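You operate a simulated robot arm through the tools that you are given. There is no shell and no other tool. Be economical: measure what you need, move in short steps, check, and stop when the job is done.

The job below is to be done with a simulated robot arm. You get a single attempt, and the scene is never put back.

Task
Put things in order on the dining table. At the end: the blue paperweight from the dining table stands where the teal bowl stood; the white marble column from the dining table stands where the red apple stood; the teal bowl from the dining table stands where the white marble column stood; the red apple is in the grey small tub; whatever was shut is shut again. Leave all else as you found it, and nothing knocked over.

The check looks at the end state, three seconds after you hand in, the way a careful person would. Anything else that was tipped, shoved, dropped, spilled or broken makes it a failure.

Robot
A 6-joint arm with a two-finger parallel gripper, fixed in place. Base frame: the origin is at the foot of the arm, x ahead of it, y to its left, z up; the work surface is at about z = 0. Readings come in m, degrees, newtons and seconds.
With the tool pointing down near the work surface it reaches from about 0.18 to 0.46 m from the base axis. Its first joint turns from -70.0 to 70.0 degrees. Payload 1.9 kg.
The tool frame sits at the grasp point between the pads (the TCP): z along the fingers, y along the line on which they close. The tips reach 0.023 m beyond it. Largest opening 0.094 m; finger width 0.038, thickness 0.01; the body of the gripper, 0.054 by 0.096 m, starts 0.039 m behind the TCP.
Orientation is that of the tool frame in the base frame, as [roll, pitch, yaw] about the fixed x, y, z axes, in that order (R = Rz(yaw) Ry(pitch) Rx(roll)). With the fingers straight down and closing along the base's y, the tool's x points along the base's -x, its y along +y and its z along -z.

Tools
- The arm moves only by the tool arm_command. Its argument "moves" is a list of rows, each a list of 3 entries, a list of its own where there are three numbers: the finger opening in mm, from 0 to 94, then the shift along the tool's x, y, z in units of 300 mm (1.0 is 300 mm), then the turn, a rotation vector about the tool's x, y, z in units of 45 degrees (1.0 is 45 degrees). In form: [[hand, [x, y, z], [ax, ay, az]], ...]. A call has 1 to 12 rows; each row is the pose to reach, as a shift and turn from the pose commanded when the call began, along the tool's axes at that moment. A call with a number of a shift or a turn outside -1 to 1 is refused whole. A row lasts 0.2 s, in which the tool goes at most 0.05 m and 8.6 degrees; a call with a longer step from one row to the next is refused whole, and so is a gripper value outside its range. Where a pose cannot be reached the arm comes as near as it can. A force on the tool above 40 N (or 10 N above the force at the start of the call, whichever is more), or a blocked arm, ends the call early, and 0.2 s more pass. Each finger travels about 0.108 m/s and halts on what it meets, pressing with about 39 N; the grip force reading is that of the motor and also rises with nothing between the fingers. The clock runs only during rows and for 0.2 s after the last one: add rows that repeat a pose to give the fingers time. The reply holds the time, the measured pose of the TCP, the force on the tool along the base axes, the opening and the grip force, in the units named above and with some noise.
- Cameras (640 x 400 px; columns grow to the right, rows downward): "scene" is fixed at [0.0382, 0.3083, 0.4265]; the picture's right is [-0.84, -0.54, 0.00], its down [-0.27, 0.41, -0.87] and it looks along [0.47, -0.73, -0.49] (base axes); focal length 308 px, centre (320, 200). "wrist" rides on the gripper at [-0.039, 0, -0.044] in the tool frame; the picture's right is [0.00, -1.00, 0.00], its down [0.97, 0.00, -0.24] and it looks along [0.24, 0.00, 0.97] (tool axes); focal length 218 px, centre (320, 200).
- camera(camera): a new picture of that camera. It takes no simulated time.
- measure_at(camera, pixels): for up to 12 pixels [column, row] of the newest picture of that camera ("zoom" is the newest enlarged one), the place [x, y, z] in the base frame of the surface seen there, good to about 0.002 m, but the place of the scene camera against the robot may be out by one fixed shift of up to 0.018 m in any direction. It takes no simulated time.
- enlarge(camera, box): a new picture of the part [left, top, right, bottom] of that camera's present view, enlarged. It takes no simulated time.
- close_job(): hands the job in; it is judged then, once.

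Go step by step. Measure first, check grasps and placings, and put right what went wrong. The budget is 80 turns and 46 pictures, counting those below and the enlarged ones. Unless the task says otherwise, let go and move clear before handing in, and close with one line.

The tools are called after ">>>" as a command line: name --argument value ..., lists and objects as JSON in quotes. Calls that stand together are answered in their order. arm_command: Moves the arm, as the interface text tells. Its arguments: {"type":"object","properties":{"moves":{"type":"array"}},"required":["moves"]} The other tools are called the same way: camera (camera) takes a picture; measure_at (camera, pixels) gives the place of the surface under pixels of a picture; enlarge (camera, box) takes an enlarged picture of a part of a camera's view; close_job () hands the job in.

At the start:

```text
time_s: 0.0
tcp_pos: [0.2489, -0.2115, 0.3003]
orientation: [180.0, 0.2, 180.0]
contact_force: [-0.2, 0.2, -0.4]
finger_gap: 0.0939
gripper_force: 0.0
```

scene: 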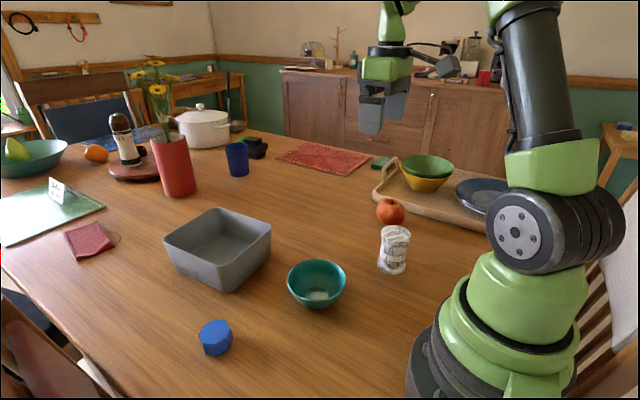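
wrist: 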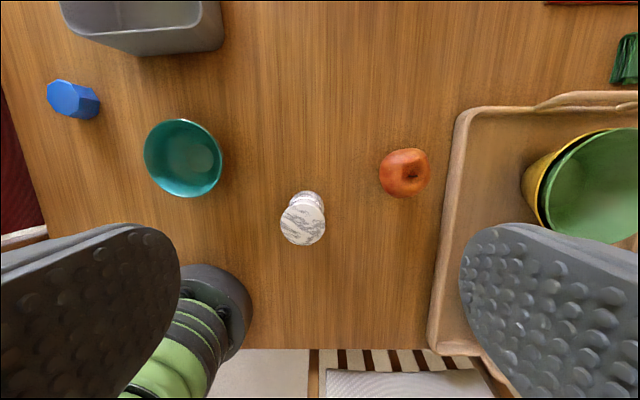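

The wrist view shows the paperweight (73,98), bowl (183,158), column (303,220), apple (405,172) and part of the tub (150,25). I'll measure them in both cameras to find the scene camera's shift.

>>> measure_at --camera "wrist" --pixels '[[66, 98], [92, 103], [183, 121], [183, 160], [146, 158], [221, 158], [183, 196], [303, 226], [308, 197], [405, 172], [383, 172], [428, 172]]'

>>> measure_at --camera "scene" --pixels '[[215, 327], [216, 345], [316, 263], [318, 296], [289, 285], [345, 285], [395, 231], [393, 255], [390, 203], [391, 215], [218, 252], [165, 243]]'

>>> enlarge --camera "scene" --box '[150, 180, 430, 360]'

```text
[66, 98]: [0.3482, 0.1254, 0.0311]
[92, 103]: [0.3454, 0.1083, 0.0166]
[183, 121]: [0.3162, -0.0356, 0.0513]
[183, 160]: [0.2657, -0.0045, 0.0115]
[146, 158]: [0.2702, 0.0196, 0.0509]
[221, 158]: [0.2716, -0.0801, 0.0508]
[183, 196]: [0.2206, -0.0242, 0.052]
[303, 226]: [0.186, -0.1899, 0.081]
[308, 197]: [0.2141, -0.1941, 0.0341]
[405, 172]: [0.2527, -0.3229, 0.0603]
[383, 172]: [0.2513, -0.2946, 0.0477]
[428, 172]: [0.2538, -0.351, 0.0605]
```

```text
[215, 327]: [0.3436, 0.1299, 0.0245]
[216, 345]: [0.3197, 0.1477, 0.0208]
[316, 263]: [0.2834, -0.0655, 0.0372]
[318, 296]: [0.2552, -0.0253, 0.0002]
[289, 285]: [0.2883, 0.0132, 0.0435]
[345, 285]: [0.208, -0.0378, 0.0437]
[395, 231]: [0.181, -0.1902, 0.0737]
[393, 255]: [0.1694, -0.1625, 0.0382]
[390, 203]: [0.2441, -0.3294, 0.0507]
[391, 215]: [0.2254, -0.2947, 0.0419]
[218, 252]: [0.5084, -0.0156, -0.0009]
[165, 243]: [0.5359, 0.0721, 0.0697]
```

```text
2.22 times, centred on (290, 270) of scene
```

zoom: 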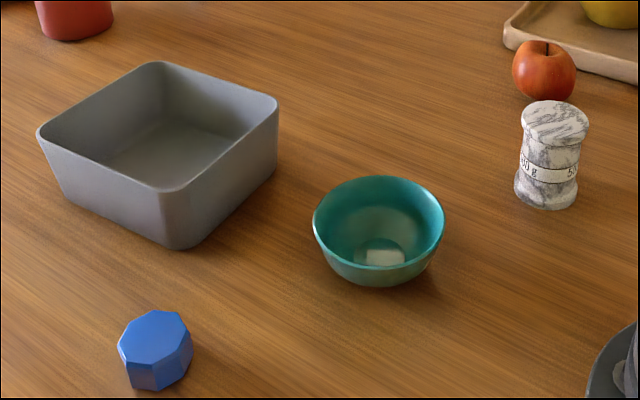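

Apple centre is about (0.252,-0.323), top 0.06. The tray edge is close on its -y side, so I'll turn the fingers to close along x and come over it.

>>> arm_command --moves '[[94, [0, -0.06, 0.03], [0, 0, 0.16]], [94, [0, -0.12, 0.06], [0, 0, 0.33]], [94, [0, -0.18, 0.1], [0, 0, 0.5]], [94, [0, -0.24, 0.15], [0, 0, 0.67]], [94, [0, -0.31, 0.2], [0, 0, 0.84]], [94, [-0.01, -0.37, 0.25], [0, 0, 1]]]'

>>> arm_command --moves '[[94, [0, 0, 0], [0, 0, 0.16]], [94, [0, 0, 0], [0, 0, 0.33]], [94, [0, 0, 0], [0, 0, 0.5]], [94, [0, 0, 0], [0, 0, 0.67]], [94, [0, 0, 0], [0, 0, 0.84]], [94, [0, 0, 0], [0, 0, 1]], [94, [0, 0, 0], [0, 0, 1]]]'

>>> camera --camera "wrist"

```text
time_s: 1.4
tcp_pos: [0.2505, -0.3237, 0.2247]
orientation: [179.9, 0.1, 134.8]
contact_force: [-0.3, 0.0, -0.6]
finger_gap: 0.0942
gripper_force: 0.0
```

```text
time_s: 3.0
tcp_pos: [0.2532, -0.3235, 0.2251]
orientation: [179.8, -0.1, 90.0]
contact_force: [-0.1, -0.4, -0.4]
finger_gap: 0.0941
gripper_force: 0.0
```

```text
42 pictures are left
```

wrist: 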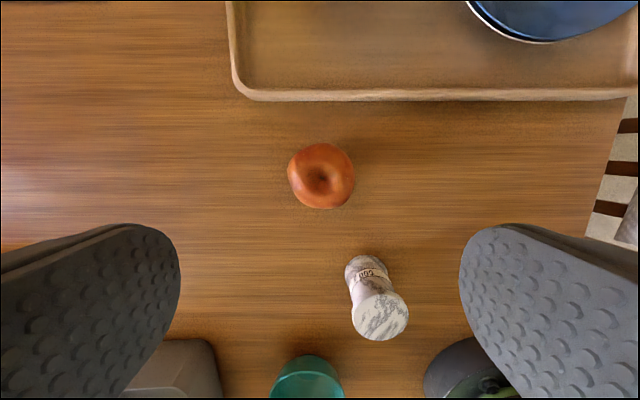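

The apple is at (321,176) and the column at (378,310), both clear. I'll measure the apple's edges and the column's top and base.

>>> measure_at --camera "wrist" --pixels '[[290, 176], [353, 176], [321, 146], [321, 206], [321, 176], [354, 318], [406, 318], [380, 297], [380, 337], [348, 275], [320, 98], [369, 268]]'

```text
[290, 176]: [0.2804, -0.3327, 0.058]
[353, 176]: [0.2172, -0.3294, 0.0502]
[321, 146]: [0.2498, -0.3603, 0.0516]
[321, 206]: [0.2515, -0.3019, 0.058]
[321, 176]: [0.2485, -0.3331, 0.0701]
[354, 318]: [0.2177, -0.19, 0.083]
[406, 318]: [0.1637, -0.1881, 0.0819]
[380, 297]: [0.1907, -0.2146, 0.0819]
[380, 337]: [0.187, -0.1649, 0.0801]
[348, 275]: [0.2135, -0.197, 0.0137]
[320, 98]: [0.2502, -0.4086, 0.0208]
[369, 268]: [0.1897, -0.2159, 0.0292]
```

Apple centre is (0.249,-0.330), 65 mm wide, top 0.07. I'll descend to z 0.04 and close.

>>> arm_command --moves '[[94, [-0.02, -0.0135, 0.1], [0, 0, 0]], [94, [-0.02, -0.0135, 0.22], [0, 0, 0]], [94, [-0.02, -0.0135, 0.34], [0, 0, 0]], [94, [-0.02, -0.0135, 0.45], [0, 0, 0]], [94, [-0.02, -0.0135, 0.55], [0, 0, 0]], [94, [-0.02, -0.0135, 0.617], [0, 0, 0]], [94, [-0.02, -0.0135, 0.617], [0, 0, 0]], [50, [-0.02, -0.0135, 0.617], [0, 0, 0]], [50, [-0.02, -0.0135, 0.617], [0, 0, 0]], [50, [-0.02, -0.0135, 0.617], [0, 0, 0]]]'

```text
time_s: 5.2
tcp_pos: [0.2487, -0.3291, 0.0385]
orientation: [179.9, -0.2, 90.0]
contact_force: [1.2, 0.0, -1.0]
finger_gap: 0.068
gripper_force: 38.7
```

Grip is holding at 68 mm. I'll lift straight up, then swing toward the tub while turning back.

>>> arm_command --moves '[[50, [0, 0, -0.1], [0, 0, 0]], [50, [0, 0, -0.22], [0, 0, 0]], [50, [0, 0, -0.36], [0, 0, 0]], [50, [0, 0, -0.5], [0, 0, 0]], [50, [0, 0, -0.63], [0, 0, 0]], [50, [0, 0, -0.72], [0, 0, 0]], [50, [0, 0, -0.72], [0, 0, 0]]]'

>>> arm_command --moves '[[50, [0.1, 0.02, 0], [0, 0, -0.1]], [50, [0.22, 0.04, 0], [0, 0, -0.25]], [50, [0.34, 0.07, 0], [0, 0, -0.4]], [50, [0.46, 0.1, 0], [0, 0, -0.55]], [50, [0.58, 0.13, 0], [0, 0, -0.7]], [50, [0.7, 0.16, 0], [0, 0, -0.85]], [50, [0.8, 0.19, 0], [0, 0, -1]], [50, [0.9, 0.22, 0], [0, 0, -1]], [50, [0.9, 0.22, 0], [0, 0, -1]]]'

>>> arm_command --moves '[[50, [0, 0, 0], [0, 0, -0.15]], [50, [0, 0, 0], [0, 0, -0.32]], [50, [0, 0, 0], [0, 0, -0.5]], [50, [0, 0, 0], [0, 0, -0.67]], [50, [0, 0, 0], [0, 0, -0.84]], [50, [0, 0, 0], [0, 0, -1]], [50, [0, 0, 0], [0, 0, -1]]]'

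>>> camera --camera "wrist"

>>> camera --camera "scene"

```text
time_s: 6.8
tcp_pos: [0.2461, -0.3296, 0.2547]
orientation: [179.9, 0.1, 90.0]
contact_force: [0.6, -0.5, -2.4]
finger_gap: 0.0679
gripper_force: 38.9
```

```text
time_s: 8.8
tcp_pos: [0.3126, -0.0586, 0.2557]
orientation: [179.9, 0.0, 135.0]
contact_force: [1.1, -0.1, -2.5]
finger_gap: 0.0675
gripper_force: 39.0
```

```text
time_s: 10.4
tcp_pos: [0.3134, -0.059, 0.2553]
orientation: [-179.9, 0.2, -179.9]
contact_force: [-0.6, -0.2, -1.1]
finger_gap: 0.0679
gripper_force: 38.9
```

```text
41 pictures are left
```

wrist: 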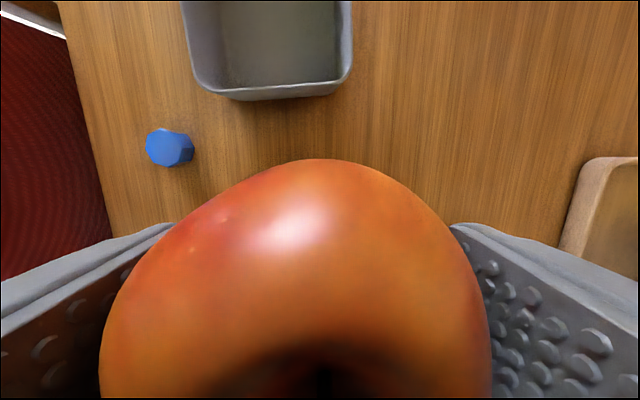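

```text
40 pictures are left
```

scene: 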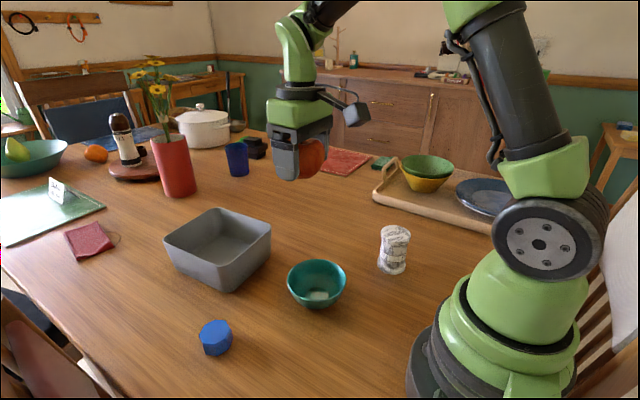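

The apple is held, and the tub's near wall is at (270,95) in the wrist view. I'll measure the tub's rim and floor.

>>> measure_at --camera "wrist" --pixels '[[200, 84], [345, 78], [270, 86], [187, 10], [352, 10], [280, 20], [280, 60], [270, 97], [168, 145]]'

>>> measure_at --camera "scene" --pixels '[[218, 209], [271, 225], [164, 242], [216, 264], [220, 243], [218, 222]]'

```text
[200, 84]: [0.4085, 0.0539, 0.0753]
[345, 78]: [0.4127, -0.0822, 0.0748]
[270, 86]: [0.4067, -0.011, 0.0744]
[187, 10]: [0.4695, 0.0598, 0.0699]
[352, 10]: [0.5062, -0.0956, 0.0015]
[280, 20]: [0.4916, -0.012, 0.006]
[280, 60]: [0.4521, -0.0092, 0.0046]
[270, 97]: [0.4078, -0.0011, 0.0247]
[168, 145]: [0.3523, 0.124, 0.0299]
```

```text
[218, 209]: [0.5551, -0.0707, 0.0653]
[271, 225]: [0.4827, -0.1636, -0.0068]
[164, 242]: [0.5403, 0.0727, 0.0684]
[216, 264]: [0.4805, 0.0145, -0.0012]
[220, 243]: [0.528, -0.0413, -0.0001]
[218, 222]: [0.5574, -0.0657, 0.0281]
```

Tub: near rim x≈0.405, y from -0.088 to 0.06, rim 0.075, floor 0.005. I'll bring the apple over x≈0.465, y≈-0.012 and stop at z 0.13.

>>> arm_command --moves '[[50, [-0.1, 0.03, 0], [0, 0, 0]], [50, [-0.22, 0.07, 0.02], [0, 0, 0]], [50, [-0.34, 0.11, 0.06], [0, 0, 0]], [50, [-0.44, 0.157, 0.13], [0, 0, 0]], [50, [-0.505, 0.157, 0.23], [0, 0, 0]], [50, [-0.505, 0.157, 0.33], [0, 0, 0]], [50, [-0.505, 0.157, 0.417], [0, 0, 0]], [50, [-0.505, 0.157, 0.417], [0, 0, 0]]]'

>>> camera --camera "scene"

```text
time_s: 12.2
tcp_pos: [0.4634, -0.0113, 0.1308]
orientation: [-179.9, 0.1, 180.0]
contact_force: [0.2, -0.6, -0.6]
finger_gap: 0.0678
gripper_force: 38.8
out of reach, approached as far as the arm can: row 5, 6, 7, 8
```

```text
39 pictures are left
```

scene: 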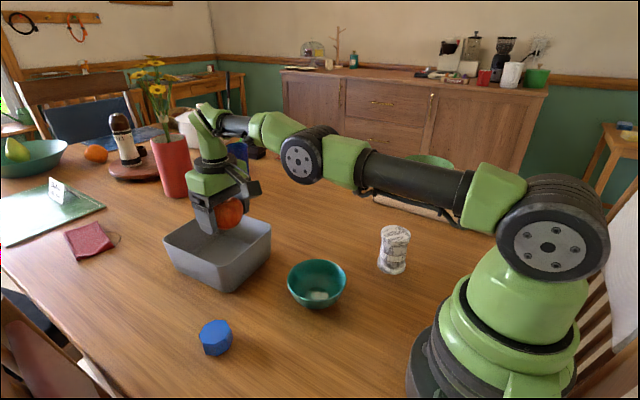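

The apple hangs over the tub, clear of the walls. I'll lower it to z≈0.05 at x≈0.46.

>>> arm_command --moves '[[50, [0.008, 0, 0.06], [0, 0, 0]], [50, [0.008, 0, 0.12], [0, 0, 0]], [50, [0.008, 0, 0.18], [0, 0, 0]], [50, [0.008, 0, 0.23], [0, 0, 0]], [50, [0.008, 0, 0.262], [0, 0, 0]], [50, [0.008, 0, 0.262], [0, 0, 0]], [50, [0.008, 0, 0.262], [0, 0, 0]]]'

>>> enlarge --camera "scene" --box '[130, 160, 330, 300]'

```text
time_s: 13.8
tcp_pos: [0.459, -0.0115, 0.0532]
orientation: [179.9, 0.2, 179.8]
contact_force: [-0.5, -0.3, -1.7]
finger_gap: 0.0675
gripper_force: 39.3
```

```text
2.86 times, centred on (230, 230) of scene
```

zoom: 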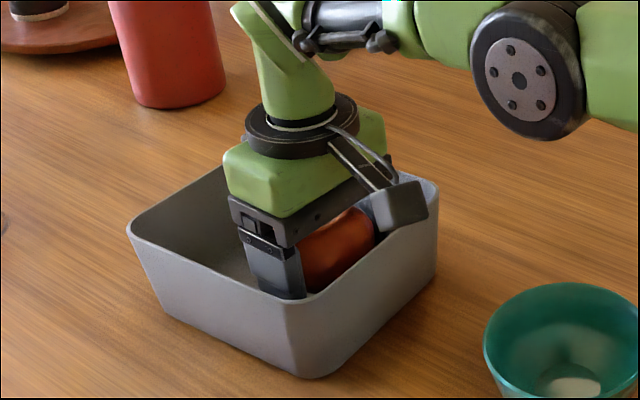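

There is about 8 mm below the apple and it is clear of the walls. I'll lower it a little more, open modestly to 82 mm, and lift out.

>>> arm_command --moves '[[50, [0, 0, 0.012], [0, 0, 0]], [50, [0, 0, 0.024], [0, 0, 0]], [50, [0, 0, 0.024], [0, 0, 0]], [74, [0, 0, 0.024], [0, 0, 0]], [82, [0, 0, 0.024], [0, 0, 0]], [82, [0, 0, 0.024], [0, 0, 0]], [82, [0, 0, -0.06], [0, 0, 0]], [82, [0, 0, -0.18], [0, 0, 0]], [82, [0, 0, -0.32], [0, 0, 0]], [82, [0.02, 0, -0.48], [0, 0, 0]], [82, [0.12, 0, -0.6], [0, 0, 0]], [82, [0.12, 0, -0.6], [0, 0, 0]]]'

>>> camera --camera "wrist"

>>> camera --camera "scene"

```text
time_s: 16.4
tcp_pos: [0.4239, -0.0093, 0.2326]
orientation: [179.9, 0.2, 180.0]
contact_force: [-0.2, -0.4, -0.4]
finger_gap: 0.0819
gripper_force: 0.0
```

```text
37 pictures are left
```

wrist: 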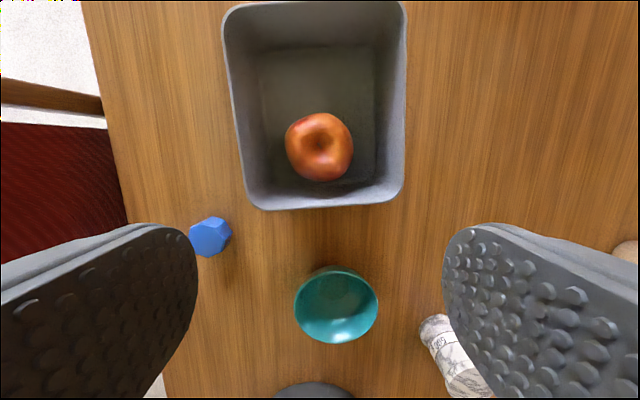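

```text
36 pictures are left
```

scene: 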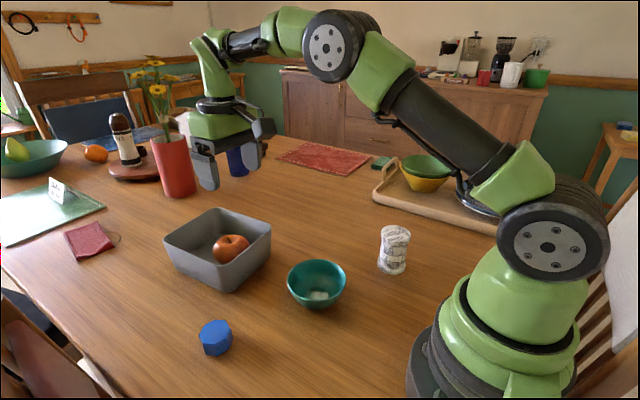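

The apple lies in the tub (320,147), and the tub hasn't moved. From this viewpoint I'll measure the bowl and paperweight.

>>> measure_at --camera "wrist" --pixels '[[295, 306], [377, 300], [336, 270], [336, 342], [333, 290], [309, 330], [209, 237], [192, 240], [221, 220], [213, 255], [227, 233], [340, 320]]'

>>> enlarge --camera "wrist" --box '[160, 200, 400, 350]'

```text
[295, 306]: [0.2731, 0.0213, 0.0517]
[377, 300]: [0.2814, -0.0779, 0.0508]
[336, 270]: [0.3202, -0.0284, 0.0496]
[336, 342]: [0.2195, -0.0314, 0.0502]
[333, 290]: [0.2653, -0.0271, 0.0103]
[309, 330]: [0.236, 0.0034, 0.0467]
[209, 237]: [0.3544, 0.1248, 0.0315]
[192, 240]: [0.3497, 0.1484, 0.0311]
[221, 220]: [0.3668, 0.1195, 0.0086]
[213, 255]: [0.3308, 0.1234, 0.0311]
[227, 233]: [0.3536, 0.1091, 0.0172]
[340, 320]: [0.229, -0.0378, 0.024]
```

```text
2.67 times, centred on (280, 275) of wrist
```

zoom: 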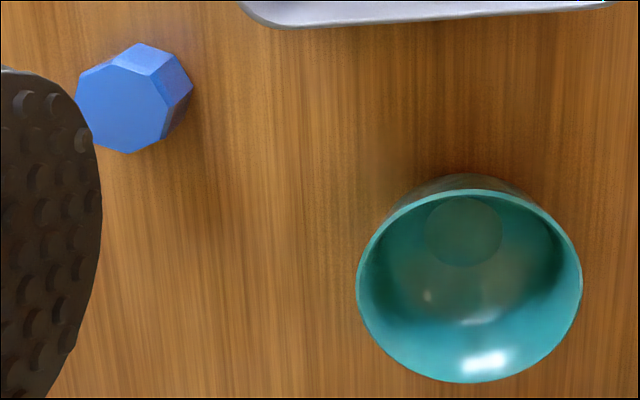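

Bowl centre is (0.270,-0.029), rim radius 0.050, and it is empty. Next is the column: I'll move above (0.190,-0.189), turning to yaw 135, and look.

>>> arm_command --moves '[[94, [0.09, -0.07, 0], [0, 0, 0.12]], [94, [0.19, -0.15, 0], [0, 0, 0.26]], [94, [0.29, -0.23, 0], [0, 0, 0.4]], [94, [0.39, -0.31, 0], [0, 0, 0.55]], [94, [0.5, -0.39, 0], [0, 0, 0.7]], [94, [0.6, -0.47, 0], [0, 0, 0.85]], [94, [0.7, -0.54, 0], [0, 0, 1]], [94, [0.78, -0.6, 0], [0, 0, 1]], [94, [0.78, -0.6, 0], [0, 0, 1]]]'

>>> camera --camera "wrist"

>>> enlarge --camera "scene" --box '[340, 200, 440, 290]'

```text
time_s: 18.4
tcp_pos: [0.1895, -0.1913, 0.2329]
orientation: [179.9, 0.1, 135.0]
contact_force: [-0.1, 0.7, 0.9]
finger_gap: 0.094
gripper_force: 0.1
```

```text
34 pictures are left
```

wrist: 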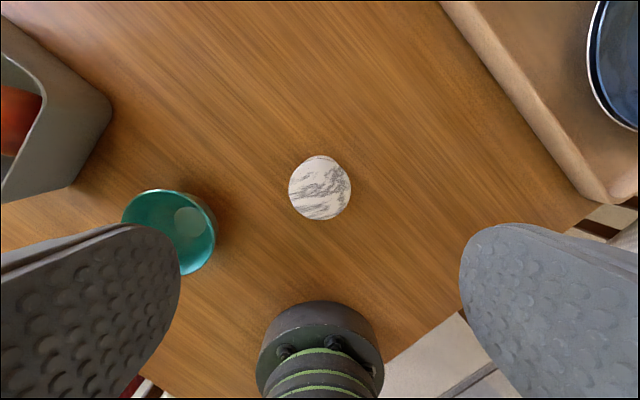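

```text
4.44 times, centred on (390, 245) of scene
```

zoom: 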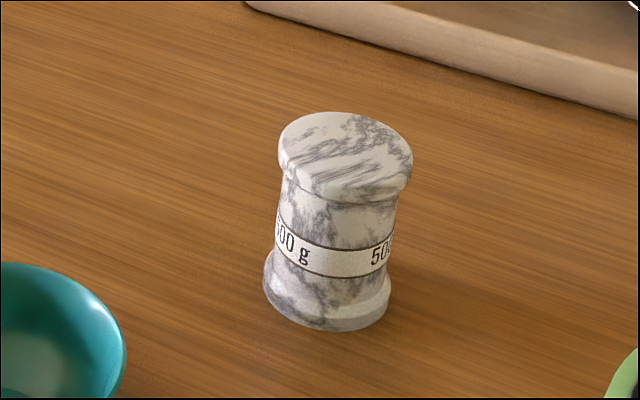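

The column (500 g) sits at (320,188) right below; I'll measure its top edges.

>>> measure_at --camera "wrist" --pixels '[[292, 188], [348, 188], [320, 163], [320, 217], [320, 190], [300, 168], [340, 210], [300, 210]]'

```text
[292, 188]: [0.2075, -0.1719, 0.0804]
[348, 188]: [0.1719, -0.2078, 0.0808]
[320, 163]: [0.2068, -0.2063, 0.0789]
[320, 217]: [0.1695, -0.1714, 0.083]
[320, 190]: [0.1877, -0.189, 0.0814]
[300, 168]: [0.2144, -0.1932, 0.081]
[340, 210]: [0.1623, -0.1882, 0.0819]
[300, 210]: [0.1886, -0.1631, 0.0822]
```

The column centre is (0.189,-0.1895) and its diameter 0.052. I'll descend to z 0.05 and close.

>>> arm_command --moves '[[94, [0.005, 0.003, 0.1], [0, 0, 0]], [94, [0.005, 0.003, 0.22], [0, 0, 0]], [94, [0.005, 0.003, 0.34], [0, 0, 0]], [94, [0.005, 0.003, 0.45], [0, 0, 0]], [94, [0.005, 0.003, 0.55], [0, 0, 0]], [94, [0.005, 0.003, 0.607], [0, 0, 0]], [94, [0.005, 0.003, 0.607], [0, 0, 0]], [70, [0.005, 0.003, 0.607], [0, 0, 0]], [50, [0.005, 0.003, 0.607], [0, 0, 0]], [35, [0.005, 0.003, 0.607], [0, 0, 0]], [35, [0.005, 0.003, 0.607], [0, 0, 0]]]'

>>> enlarge --camera "scene" --box '[310, 160, 470, 290]'

```text
time_s: 20.8
tcp_pos: [0.1889, -0.1891, 0.0496]
orientation: [180.0, 0.1, 135.0]
contact_force: [0.5, -0.4, -0.2]
finger_gap: 0.0566
gripper_force: 39.0
```

```text
3.08 times, centred on (390, 225) of scene
```

zoom: 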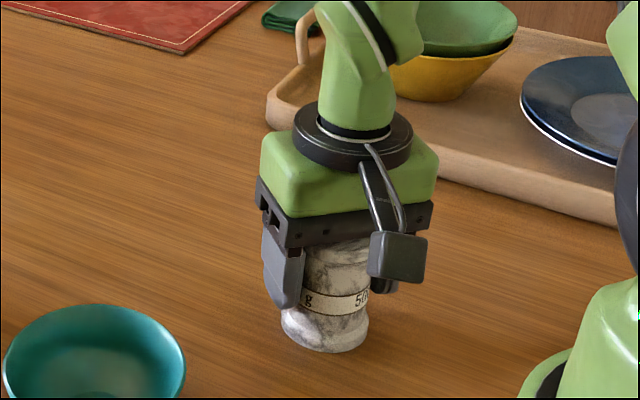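

Gripped at 57 mm. I'll lift 8 cm and carry it to the apple's spot (0.249,-0.330), stopping above it.

>>> arm_command --moves '[[35, [0, 0, -0.06], [0, 0, 0]], [35, [0, 0, -0.16], [0, 0, 0]], [35, [0, 0, -0.26], [0, 0, 0]], [35, [-0.07, -0.03, -0.267], [0, 0, 0]], [35, [-0.17, -0.07, -0.267], [0, 0, 0]], [35, [-0.28, -0.115, -0.267], [0, 0, 0]], [35, [-0.39, -0.155, -0.267], [0, 0, 0]], [35, [-0.474, -0.191, -0.267], [0, 0, 0]], [35, [-0.474, -0.191, -0.267], [0, 0, 0]], [35, [-0.474, -0.191, -0.17], [0, 0, 0]], [35, [-0.474, -0.191, -0.08], [0, 0, 0]], [35, [-0.474, -0.191, -0.05], [0, 0, 0]]]'

>>> enlarge --camera "scene" --box '[310, 120, 470, 290]'

```text
time_s: 23.4
tcp_pos: [0.2503, -0.3298, 0.0624]
orientation: [180.0, 0.1, 135.0]
contact_force: [0.4, -0.2, -5.3]
finger_gap: 0.0569
gripper_force: 38.7
```

```text
2.35 times, centred on (390, 205) of scene
```

zoom: 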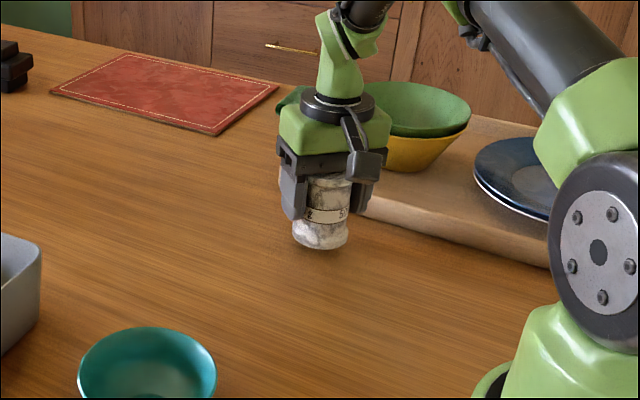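

The column hangs upright over the spot with about 13 mm to go. I'll lower it gently to the table before opening.

>>> arm_command --moves '[[35, [0, 0, 0.013], [0, 0, 0]], [35, [0, 0, 0.025], [0, 0, 0]], [35, [0, 0, 0.035], [0, 0, 0]], [35, [0, 0, 0.043], [0, 0, 0]], [35, [0, 0, 0.043], [0, 0, 0]]]'

```text
time_s: 24.6
tcp_pos: [0.2507, -0.3302, 0.0503]
orientation: [179.8, 0.2, 135.0]
contact_force: [0.0, 0.4, -5.3]
finger_gap: 0.0568
gripper_force: 38.9
```

The force still shows its full weight of 5.3 N, so it isn't touching yet. I'll lower another 1.5 mm.

>>> arm_command --moves '[[35, [0, 0, 0.0025], [0, 0, 0]], [35, [0, 0, 0.005], [0, 0, 0]], [35, [0, 0, 0.005], [0, 0, 0]]]'

```text
time_s: 25.4
tcp_pos: [0.2497, -0.3304, 0.0501]
orientation: [179.9, 0.1, 135.0]
contact_force: [0.0, -0.4, -4.9]
finger_gap: 0.0567
gripper_force: 39.5
```

>>> arm_command --moves '[[35, [0, 0, 0.003], [0, 0, 0]], [35, [0, 0, 0.005], [0, 0, 0]], [35, [0, 0, 0.005], [0, 0, 0]]]'

```text
time_s: 26.2
tcp_pos: [0.2504, -0.3309, 0.05]
orientation: [179.9, 0.2, 134.9]
contact_force: [-6.1, 4.4, 20.9]
finger_gap: 0.0565
gripper_force: 38.9
```

The reading has gone to +20.9 N, so it's firmly on the table. I'll ease up by 1 mm, open, and rise.

>>> arm_command --moves '[[35, [0, 0, -0.003], [0, 0, 0]], [35, [0, 0, -0.003], [0, 0, 0]], [64, [0, 0, -0.003], [0, 0, 0]], [76, [0, 0, -0.003], [0, 0, 0]], [86, [0, 0, -0.003], [0, 0, 0]], [86, [0, 0, -0.003], [0, 0, 0]], [86, [0, 0, -0.1], [0, 0, 0]], [86, [0, 0, -0.22], [0, 0, 0]], [86, [0, 0, -0.36], [0, 0, 0]], [86, [0, 0, -0.5], [0, 0, 0]], [86, [0, 0, -0.6], [0, 0, 0]], [86, [0, 0, -0.6], [0, 0, 0]]]'

>>> camera --camera "wrist"

>>> camera --camera "scene"

```text
time_s: 28.8
tcp_pos: [0.2492, -0.3303, 0.2277]
orientation: [179.8, 0.2, 135.0]
contact_force: [-0.1, -0.1, 0.2]
finger_gap: 0.0857
gripper_force: 0.1
```

```text
30 pictures are left
```

wrist: 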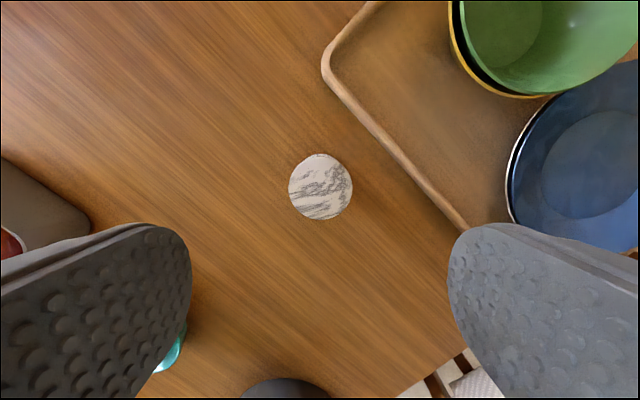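

```text
29 pictures are left
```

scene: 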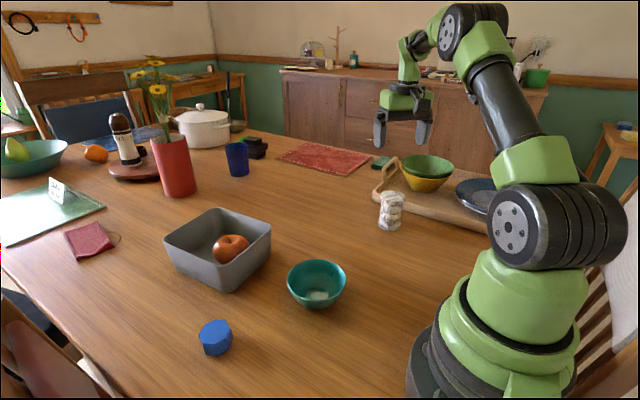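

The column stands upright at (0.249,-0.330). Next is the bowl: it is wider than the gripper, so I'll pinch its +y rim with the fingers tilted about 14° along the wall. First I'll move there, turning back to yaw 180.

>>> arm_command --moves '[[86, [0.09, 0.1, 0], [0, 0, -0.12]], [86, [0.19, 0.21, 0], [0, 0, -0.25]], [86, [0.28, 0.32, 0], [0, 0, -0.38]], [86, [0.38, 0.43, 0], [0, 0, -0.51]], [70, [0.48, 0.54, 0], [0, 0, -0.64]], [50, [0.58, 0.65, 0], [0, 0, -0.78]], [30, [0.68, 0.76, 0.03], [0, 0, -0.9]], [30, [0.77, 0.86, 0.06], [0, 0, -1]], [30, [0.833, 0.932, 0.09], [0, 0, -1]], [30, [0.833, 0.932, 0.09], [0, 0, -1]]]'

>>> arm_command --moves '[[30, [0, 0, 0], [0.155, 0, 0]], [30, [0, 0, 0], [0.311, 0, 0]], [30, [0, 0, 0], [0.311, 0, 0]]]'

>>> camera --camera "wrist"

```text
time_s: 31.0
tcp_pos: [0.2699, 0.0441, 0.2022]
orientation: [179.8, 0.2, 180.0]
contact_force: [-0.4, 0.4, 0.6]
finger_gap: 0.03
gripper_force: 0.1
```

```text
time_s: 31.8
tcp_pos: [0.2699, 0.0438, 0.2019]
orientation: [-165.9, 0.2, 179.9]
contact_force: [-0.3, -0.5, 0.2]
finger_gap: 0.03
gripper_force: 0.1
```

```text
28 pictures are left
```

wrist: 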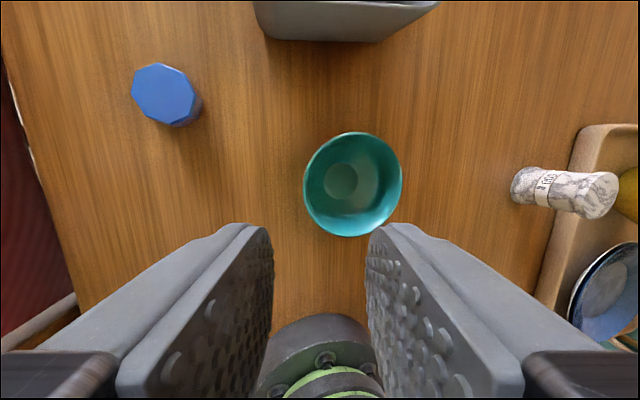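

The tilt is right (roll 194°), and the bowl is at (352,183). I'll measure its rim and inside-wall profile on the +y side.

>>> measure_at --camera "wrist" --pixels '[[306, 183], [401, 183], [357, 133], [350, 235], [303, 186], [307, 186], [310, 186], [315, 186], [320, 186], [326, 186], [335, 184], [167, 93]]'

>>> enlarge --camera "wrist" --box '[270, 110, 430, 250]'

```text
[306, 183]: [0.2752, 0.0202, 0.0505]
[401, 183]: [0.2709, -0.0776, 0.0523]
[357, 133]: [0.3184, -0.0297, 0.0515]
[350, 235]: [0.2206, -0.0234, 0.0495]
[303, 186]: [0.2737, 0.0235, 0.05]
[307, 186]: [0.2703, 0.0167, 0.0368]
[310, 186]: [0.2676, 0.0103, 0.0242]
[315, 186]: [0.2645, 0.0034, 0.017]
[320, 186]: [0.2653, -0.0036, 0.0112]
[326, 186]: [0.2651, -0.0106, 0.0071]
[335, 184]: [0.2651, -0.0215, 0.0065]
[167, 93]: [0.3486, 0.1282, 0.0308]
```

```text
2.86 times, centred on (350, 180) of wrist
```

zoom: 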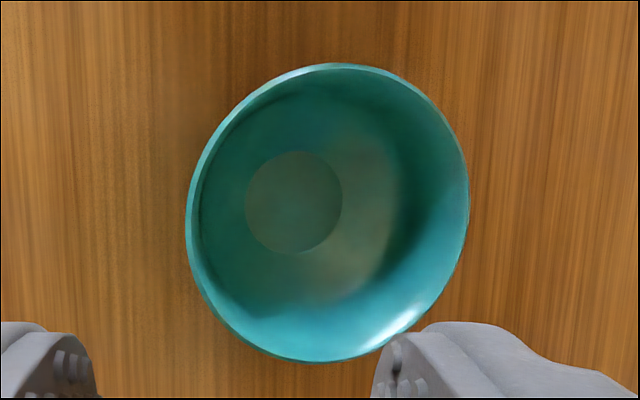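

The wall slopes about 14–19° and the rim's mid-line is at y≈0.020, z 0.051. I'll slide down along the tool axis to straddle the rim.

>>> arm_command --moves '[[30, [0, 0.044, 0.1], [0.311, 0, 0]], [30, [0, 0.044, 0.22], [0, 0, 0]]]'

```text
refused: row 1 steps farther than a row can; nothing moved
```

That row had a stray turn in it and was refused; I'll resend without it.

>>> arm_command --moves '[[30, [0, 0.044, 0.1], [0, 0, 0]], [30, [0, 0.044, 0.22], [0, 0, 0]], [30, [0, 0.044, 0.33], [0, 0, 0]], [30, [0, 0.044, 0.41], [0, 0, 0]], [30, [0, 0.044, 0.46], [0, 0, 0]], [30, [0, 0.044, 0.5], [0, 0, 0]], [30, [0, 0.044, 0.5], [0, 0, 0]]]'

>>> camera --camera "wrist"

>>> enlarge --camera "scene" --box '[220, 200, 420, 330]'

```text
time_s: 33.4
tcp_pos: [0.2706, 0.0208, 0.0517]
orientation: [-166.1, 0.2, -180.0]
contact_force: [-0.2, -0.5, -0.6]
finger_gap: 0.03
gripper_force: 0.1
```

```text
26 pictures are left
```

wrist: 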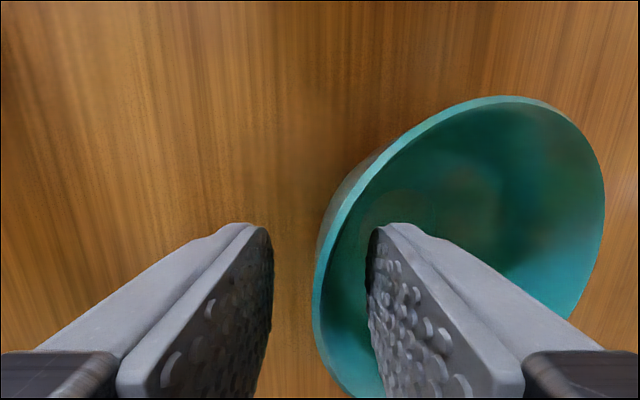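

```text
3.08 times, centred on (320, 265) of scene
```

zoom: 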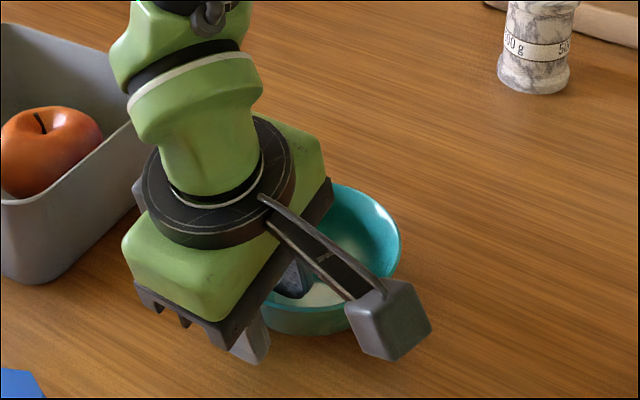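

The fingers straddle the rim with the inner one well inside the bowl. Closing now.

>>> arm_command --moves '[[15, [0, 0, 0], [0, 0, 0]], [5, [0, 0, 0], [0, 0, 0]], [0, [0, 0, 0], [0, 0, 0]], [0, [0, 0, 0], [0, 0, 0]]]'

>>> camera --camera "wrist"

```text
time_s: 34.4
tcp_pos: [0.2716, 0.0211, 0.0526]
orientation: [-165.9, 0.1, 180.0]
contact_force: [-0.7, -8.6, 28.3]
finger_gap: 0.0129
gripper_force: 39.3
```

```text
24 pictures are left
```

wrist: 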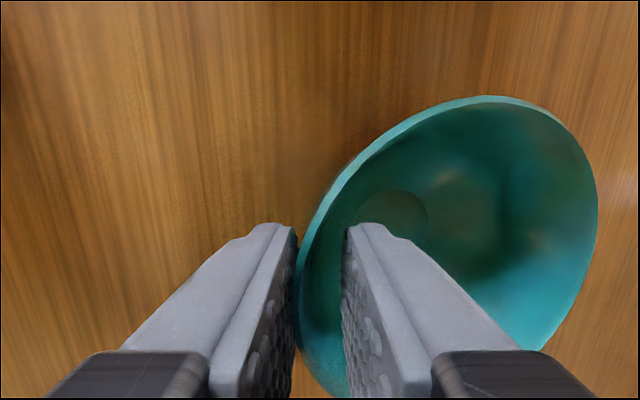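

The rim is held at 13 mm, a curved-wall pinch, with some push from the table. I'll lift 2 cm slowly and check.

>>> arm_command --moves '[[0, [0, -0.004, -0.016], [0, 0, 0]], [0, [0, -0.008, -0.032], [0, 0, 0]], [0, [0, -0.016, -0.065], [0, 0, 0]], [0, [0, -0.024, -0.097], [0, 0, 0]], [0, [0, -0.024, -0.097], [0, 0, 0]]]'

>>> enlarge --camera "scene" --box '[220, 180, 420, 330]'

>>> camera --camera "wrist"

```text
time_s: 35.6
tcp_pos: [0.2713, 0.02, 0.0841]
orientation: [-166.2, 0.2, 180.0]
contact_force: [0.3, -0.1, -1.3]
finger_gap: 0.0104
gripper_force: 39.1
```

```text
2.67 times, centred on (320, 255) of scene
```

zoom: 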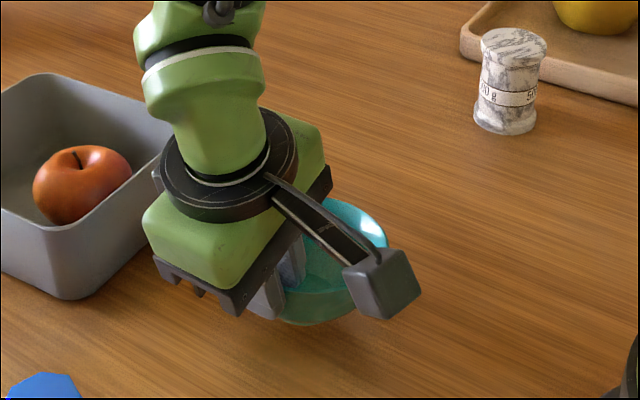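

```text
22 pictures are left
```

wrist: 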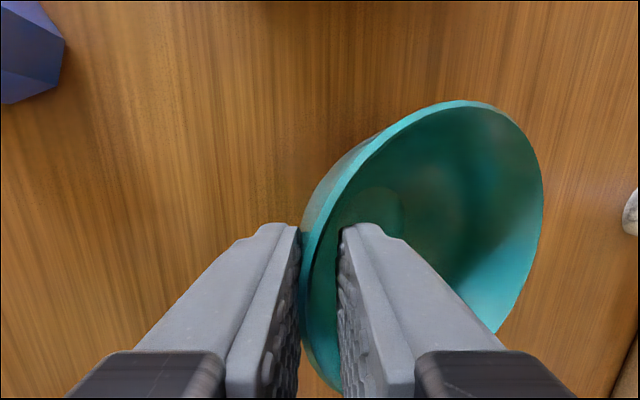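

It lifted, but the bowl seems to have tipped in the grip. I'll measure its rim plane.

>>> measure_at --camera "wrist" --pixels '[[463, 103], [541, 200], [520, 128], [498, 328], [330, 205], [313, 222], [400, 122], [303, 290]]'

```text
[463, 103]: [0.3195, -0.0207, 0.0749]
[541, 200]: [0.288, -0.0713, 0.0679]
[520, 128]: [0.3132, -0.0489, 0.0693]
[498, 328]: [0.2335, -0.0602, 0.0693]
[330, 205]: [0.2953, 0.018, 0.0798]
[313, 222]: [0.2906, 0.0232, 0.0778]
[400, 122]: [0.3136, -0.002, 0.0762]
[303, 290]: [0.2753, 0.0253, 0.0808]
```

The -y side hangs about 8° low. I'll tilt the tool 8° more to level the bowl, lift 4 cm, and carry it over the column's old spot.

>>> arm_command --moves '[[0, [0, -0.016, -0.065], [0.09, 0, 0]], [0, [0, -0.032, -0.129], [0.178, 0, 0]], [0, [0.03, -0.09, -0.115], [0.178, 0, 0]], [0, [0.07, -0.17, -0.096], [0.178, 0, 0]], [0, [0.12, -0.26, -0.072], [0.178, 0, 0]], [0, [0.17, -0.36, -0.048], [0.178, 0, 0]], [0, [0.22, -0.46, -0.024], [0.178, 0, 0]], [0, [0.271, -0.554, 0], [0.178, 0, 0]], [0, [0.271, -0.554, 0], [0.178, 0, 0]]]'

>>> camera --camera "wrist"

>>> enlarge --camera "scene" --box '[280, 160, 480, 300]'

```text
time_s: 37.6
tcp_pos: [0.1902, -0.142, 0.1233]
orientation: [-158.1, 0.1, -180.0]
contact_force: [0.2, 0.0, -0.6]
finger_gap: 0.0102
gripper_force: 39.2
```

```text
21 pictures are left
```

wrist: 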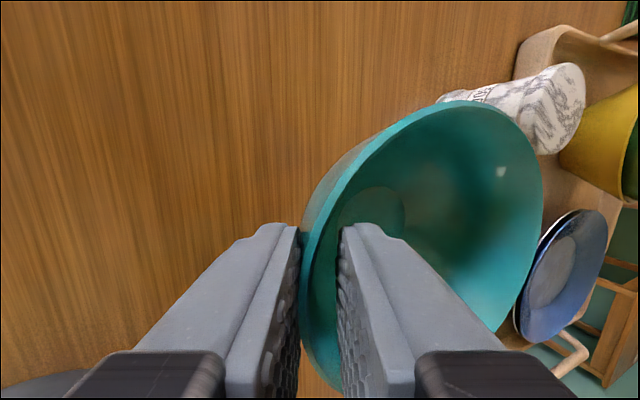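

```text
2.86 times, centred on (380, 230) of scene
```

zoom: 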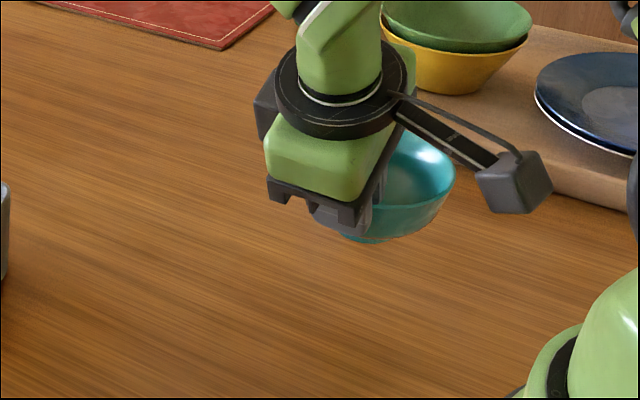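

>>> measure_at --camera "wrist" --pixels '[[463, 104], [541, 200], [520, 130], [496, 328], [330, 205], [303, 290], [400, 124], [538, 226]]'

```text
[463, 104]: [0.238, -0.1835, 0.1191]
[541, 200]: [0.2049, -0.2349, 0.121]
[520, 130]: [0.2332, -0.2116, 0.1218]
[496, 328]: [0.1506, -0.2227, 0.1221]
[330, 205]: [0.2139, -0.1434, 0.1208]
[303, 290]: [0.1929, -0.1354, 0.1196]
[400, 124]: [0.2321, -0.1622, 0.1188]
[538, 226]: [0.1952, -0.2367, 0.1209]
```

The bowl is level to about 1° with its centre at (0.1885,-0.187) and bottom near z 0.069. I'll lower it about 67 mm with a slight y correction.

>>> arm_command --moves '[[0, [0, 0.02, 0.06], [0, 0, 0]], [0, [0, 0.045, 0.125], [0, 0, 0]], [0, [0, 0.062, 0.175], [0, 0, 0]], [0, [0, 0.07, 0.195], [0, 0, 0]], [0, [0, 0.076, 0.21], [0, 0, 0]], [0, [0, 0.076, 0.21], [0, 0, 0]]]'

>>> enlarge --camera "scene" --box '[310, 180, 470, 300]'

```text
time_s: 39.0
tcp_pos: [0.1885, -0.143, 0.056]
orientation: [-158.0, 0.2, -180.0]
contact_force: [-0.4, 0.8, -1.1]
finger_gap: 0.0103
gripper_force: 39.3
```

```text
3.33 times, centred on (390, 240) of scene
```

zoom: 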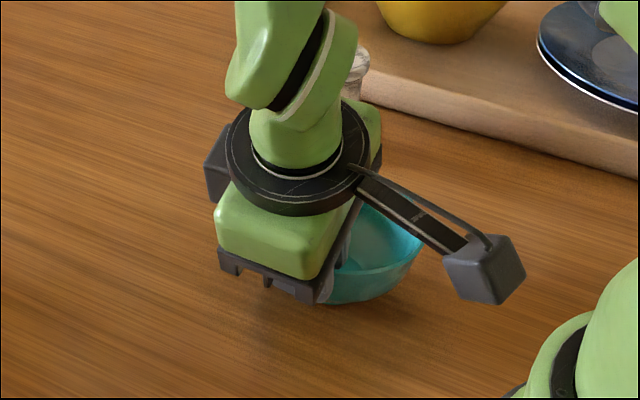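

No contact yet. I'll go down in 1 mm steps.

>>> arm_command --moves '[[0, [0, 0.0013, 0.0031], [0, 0, 0]], [0, [0, 0.0019, 0.0046], [0, 0, 0]], [0, [0, 0.0019, 0.0046], [0, 0, 0]]]'

```text
time_s: 39.8
tcp_pos: [0.1889, -0.1426, 0.0545]
orientation: [-157.9, 0.2, -180.0]
contact_force: [-1.0, 0.8, -1.2]
finger_gap: 0.0102
gripper_force: 39.2
```

>>> arm_command --moves '[[0, [0, 0.0013, 0.0031], [0, 0, 0]], [0, [0, 0.0019, 0.0046], [0, 0, 0]], [0, [0, 0.0019, 0.0046], [0, 0, 0]]]'

```text
time_s: 40.6
tcp_pos: [0.1901, -0.1434, 0.0529]
orientation: [-158.0, 0.2, -180.0]
contact_force: [-2.3, 4.3, 23.4]
finger_gap: 0.0102
gripper_force: 39.3
```

The bowl is touching the table (23 N). I'll ease off, open, and back out along the tool axis.

>>> arm_command --moves '[[0, [0, -0.001, -0.0025], [0, 0, 0]], [14, [0, -0.001, -0.0025], [0, 0, 0]], [22, [0, -0.001, -0.0025], [0, 0, 0]], [28, [0, -0.001, -0.0025], [0, 0, 0]], [28, [0, -0.001, -0.0025], [0, 0, 0]], [28, [0, -0.001, -0.05], [0, 0, 0]], [28, [0, -0.001, -0.13], [0, 0, 0]], [28, [0, -0.001, -0.24], [0, 0, 0]], [28, [0, -0.001, -0.36], [0, 0, 0]], [28, [0, -0.001, -0.48], [0, 0, 0]], [28, [0, -0.001, -0.5], [0, 0, 0]], [28, [0, -0.001, -0.5], [0, 0, 0]]]'

>>> camera --camera "wrist"

>>> camera --camera "scene"

```text
time_s: 43.2
tcp_pos: [0.189, -0.0887, 0.1927]
orientation: [-158.1, 0.2, -180.0]
contact_force: [0.5, 0.7, 0.3]
finger_gap: 0.0281
gripper_force: 0.0
```

```text
18 pictures are left
```

wrist: 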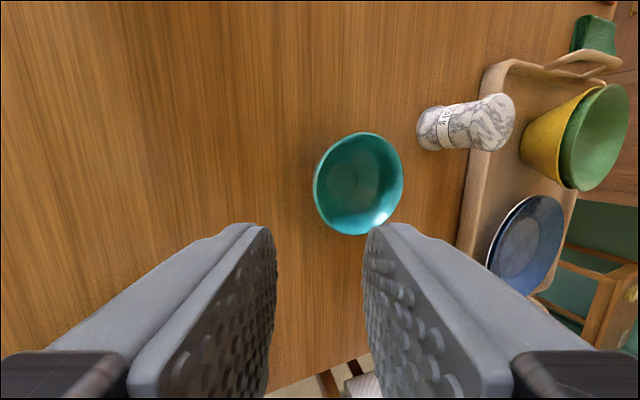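

```text
17 pictures are left
```

scene: 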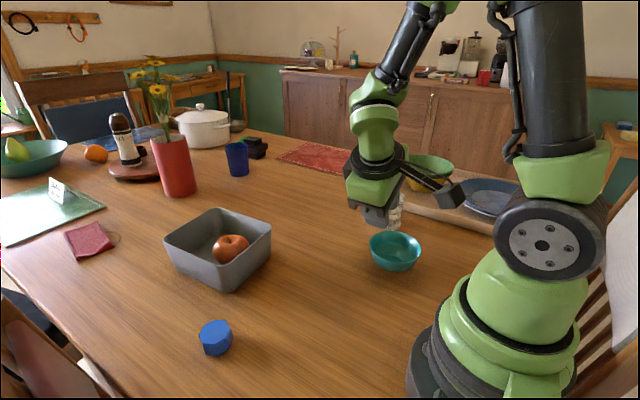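

>>> measure_at --camera "wrist" --pixels '[[316, 183], [402, 178], [362, 134], [355, 233], [352, 185], [380, 145], [328, 215]]'

```text
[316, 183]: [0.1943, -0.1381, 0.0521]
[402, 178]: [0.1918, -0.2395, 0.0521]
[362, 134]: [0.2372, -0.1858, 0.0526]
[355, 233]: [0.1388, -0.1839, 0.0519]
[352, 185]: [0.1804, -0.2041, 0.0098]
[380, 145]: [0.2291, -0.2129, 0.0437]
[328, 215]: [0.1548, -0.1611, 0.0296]
```

The bowl stands level at (0.188,-0.1885). Next I'll straighten the tool and move above the paperweight near (0.350,0.127).

>>> arm_command --moves '[[50, [0, 0, -0.03], [-0.16, 0, 0]], [60, [0, 0, -0.06], [-0.33, 0, 0]], [70, [0, 0, -0.09], [-0.489, 0, 0]], [70, [0, 0, -0.09], [-0.489, 0, 0]]]'

>>> arm_command --moves '[[70, [-0.06, 0.07, 0], [0, 0, 0]], [70, [-0.15, 0.17, 0], [0, 0, 0]], [70, [-0.24, 0.28, 0], [0, 0, 0]], [70, [-0.33, 0.39, 0.02], [0, 0, 0]], [70, [-0.41, 0.5, 0.05], [0, 0, 0]], [70, [-0.48, 0.6, 0.1], [0, 0, 0]], [70, [-0.537, 0.685, 0.15], [0, 0, 0]], [70, [-0.537, 0.685, 0.15], [0, 0, 0]]]'

>>> camera --camera "wrist"

```text
time_s: 44.2
tcp_pos: [0.189, -0.0767, 0.217]
orientation: [179.9, 0.3, 179.9]
contact_force: [0.4, -0.2, 0.0]
finger_gap: 0.0699
gripper_force: 0.1
```

```text
time_s: 46.0
tcp_pos: [0.3506, 0.1291, 0.1717]
orientation: [180.0, 0.2, 180.0]
contact_force: [-0.1, 0.3, -0.8]
finger_gap: 0.0701
gripper_force: 0.1
```

```text
16 pictures are left
```

wrist: 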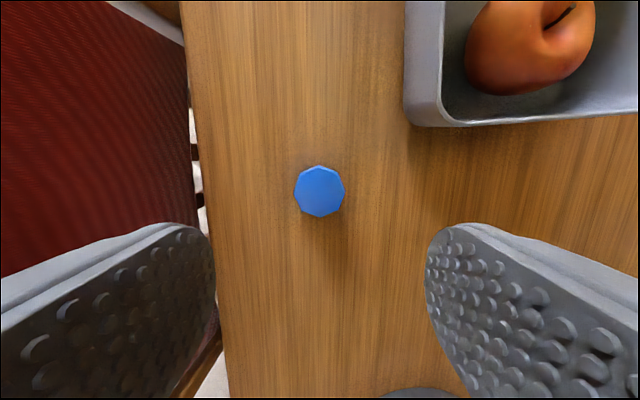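

>>> enlarge --camera "wrist" --box '[280, 155, 360, 230]'

>>> measure_at --camera "wrist" --pixels '[[298, 191], [342, 190], [319, 170], [320, 213], [320, 191], [319, 167]]'

```text
5.33 times, centred on (320, 192) of wrist
```

zoom: 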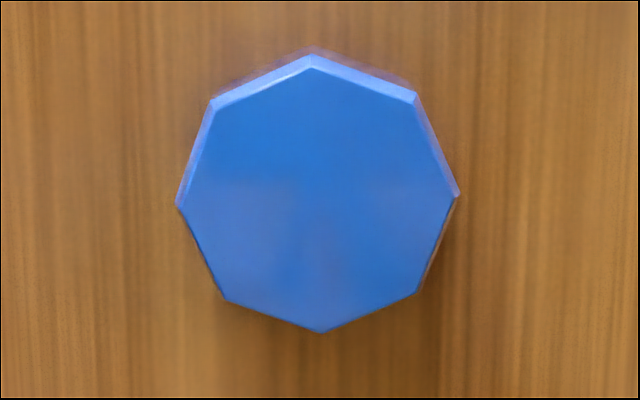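

```text
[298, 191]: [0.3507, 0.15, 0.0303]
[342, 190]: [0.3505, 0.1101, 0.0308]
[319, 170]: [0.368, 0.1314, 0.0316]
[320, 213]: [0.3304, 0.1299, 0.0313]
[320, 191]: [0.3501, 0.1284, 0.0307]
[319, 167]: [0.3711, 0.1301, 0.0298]
```

The octagon is centred at (0.350,0.130), with corners on the axes. I'll turn 24.5° so the fingers meet flat faces, then descend to z 0.028 and close.

>>> arm_command --moves '[[65, [0.002, 0.003, 0.05], [0, 0, -0.18]], [65, [0.002, 0.003, 0.12], [0, 0, -0.36]], [65, [0.002, 0.003, 0.2], [0, 0, -0.544]], [65, [0.002, 0.003, 0.3], [0, 0, -0.544]], [65, [0.002, 0.003, 0.39], [0, 0, -0.544]], [65, [0.002, 0.003, 0.45], [0, 0, -0.544]], [65, [0.002, 0.003, 0.479], [0, 0, -0.544]], [65, [0.002, 0.003, 0.479], [0, 0, -0.544]], [50, [0.002, 0.003, 0.479], [0, 0, -0.544]], [25, [0.002, 0.003, 0.479], [0, 0, -0.544]], [25, [0.002, 0.003, 0.479], [0, 0, -0.544]]]'

>>> camera --camera "wrist"

```text
time_s: 48.4
tcp_pos: [0.3502, 0.1302, 0.0291]
orientation: [-180.0, 0.0, -155.5]
contact_force: [0.2, -0.1, -0.5]
finger_gap: 0.0437
gripper_force: 39.1
```

```text
14 pictures are left
```

wrist: 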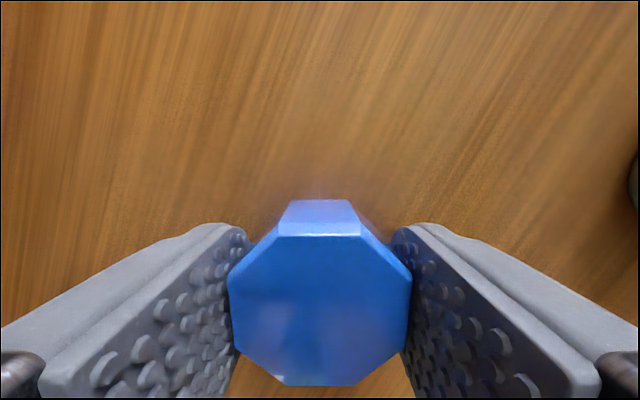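

Gripped squarely at 44 mm. I'll lift 8 cm, carry to (0.270,-0.029), and lower to just above the table.

>>> arm_command --moves '[[25, [0, 0, -0.07], [0, 0, 0]], [25, [0, 0, -0.17], [0, 0, 0]], [25, [0, 0, -0.267], [0, 0, 0]], [25, [0.07, -0.056, -0.267], [0, 0, 0]], [25, [0.18, -0.145, -0.267], [0, 0, 0]], [25, [0.29, -0.233, -0.267], [0, 0, 0]], [25, [0.39, -0.314, -0.267], [0, 0, 0]], [25, [0.462, -0.372, -0.267], [0, 0, 0]], [25, [0.462, -0.372, -0.267], [0, 0, 0]], [25, [0.462, -0.372, -0.17], [0, 0, 0]], [25, [0.462, -0.372, -0.08], [0, 0, 0]], [25, [0.462, -0.372, -0.03], [0, 0, 0]]]'

>>> camera --camera "scene"

```text
time_s: 51.0
tcp_pos: [0.27, -0.0293, 0.0366]
orientation: [-180.0, 0.2, -155.6]
contact_force: [-0.7, 0.0, -1.6]
finger_gap: 0.0439
gripper_force: 38.6
```

```text
13 pictures are left
```

scene: 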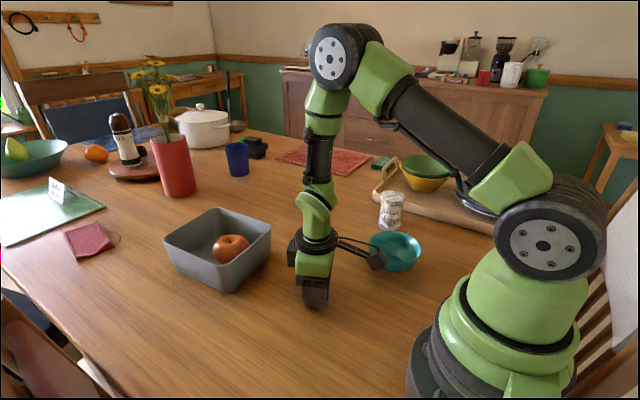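

The paperweight is over the bowl's old spot with about 8 mm to go. I'll lower gently.

>>> arm_command --moves '[[25, [0, 0, 0.012], [0, 0, 0]], [25, [0, 0, 0.022], [0, 0, 0]], [25, [0, 0, 0.0275], [0, 0, 0]], [25, [0, 0, 0.0275], [0, 0, 0]]]'

```text
time_s: 52.0
tcp_pos: [0.2698, -0.0301, 0.0298]
orientation: [-180.0, 0.2, -155.5]
contact_force: [-0.3, -0.8, -0.8]
finger_gap: 0.0438
gripper_force: 39.1
```

>>> arm_command --moves '[[25, [0, 0, 0.0025], [0, 0, 0]], [25, [0, 0, 0.0045], [0, 0, 0]], [25, [0, 0, 0.0045], [0, 0, 0]]]'

```text
time_s: 52.8
tcp_pos: [0.2712, -0.0301, 0.0276]
orientation: [-180.0, 0.3, -155.4]
contact_force: [-5.5, -2.2, 21.7]
finger_gap: 0.0439
gripper_force: 39.5
```

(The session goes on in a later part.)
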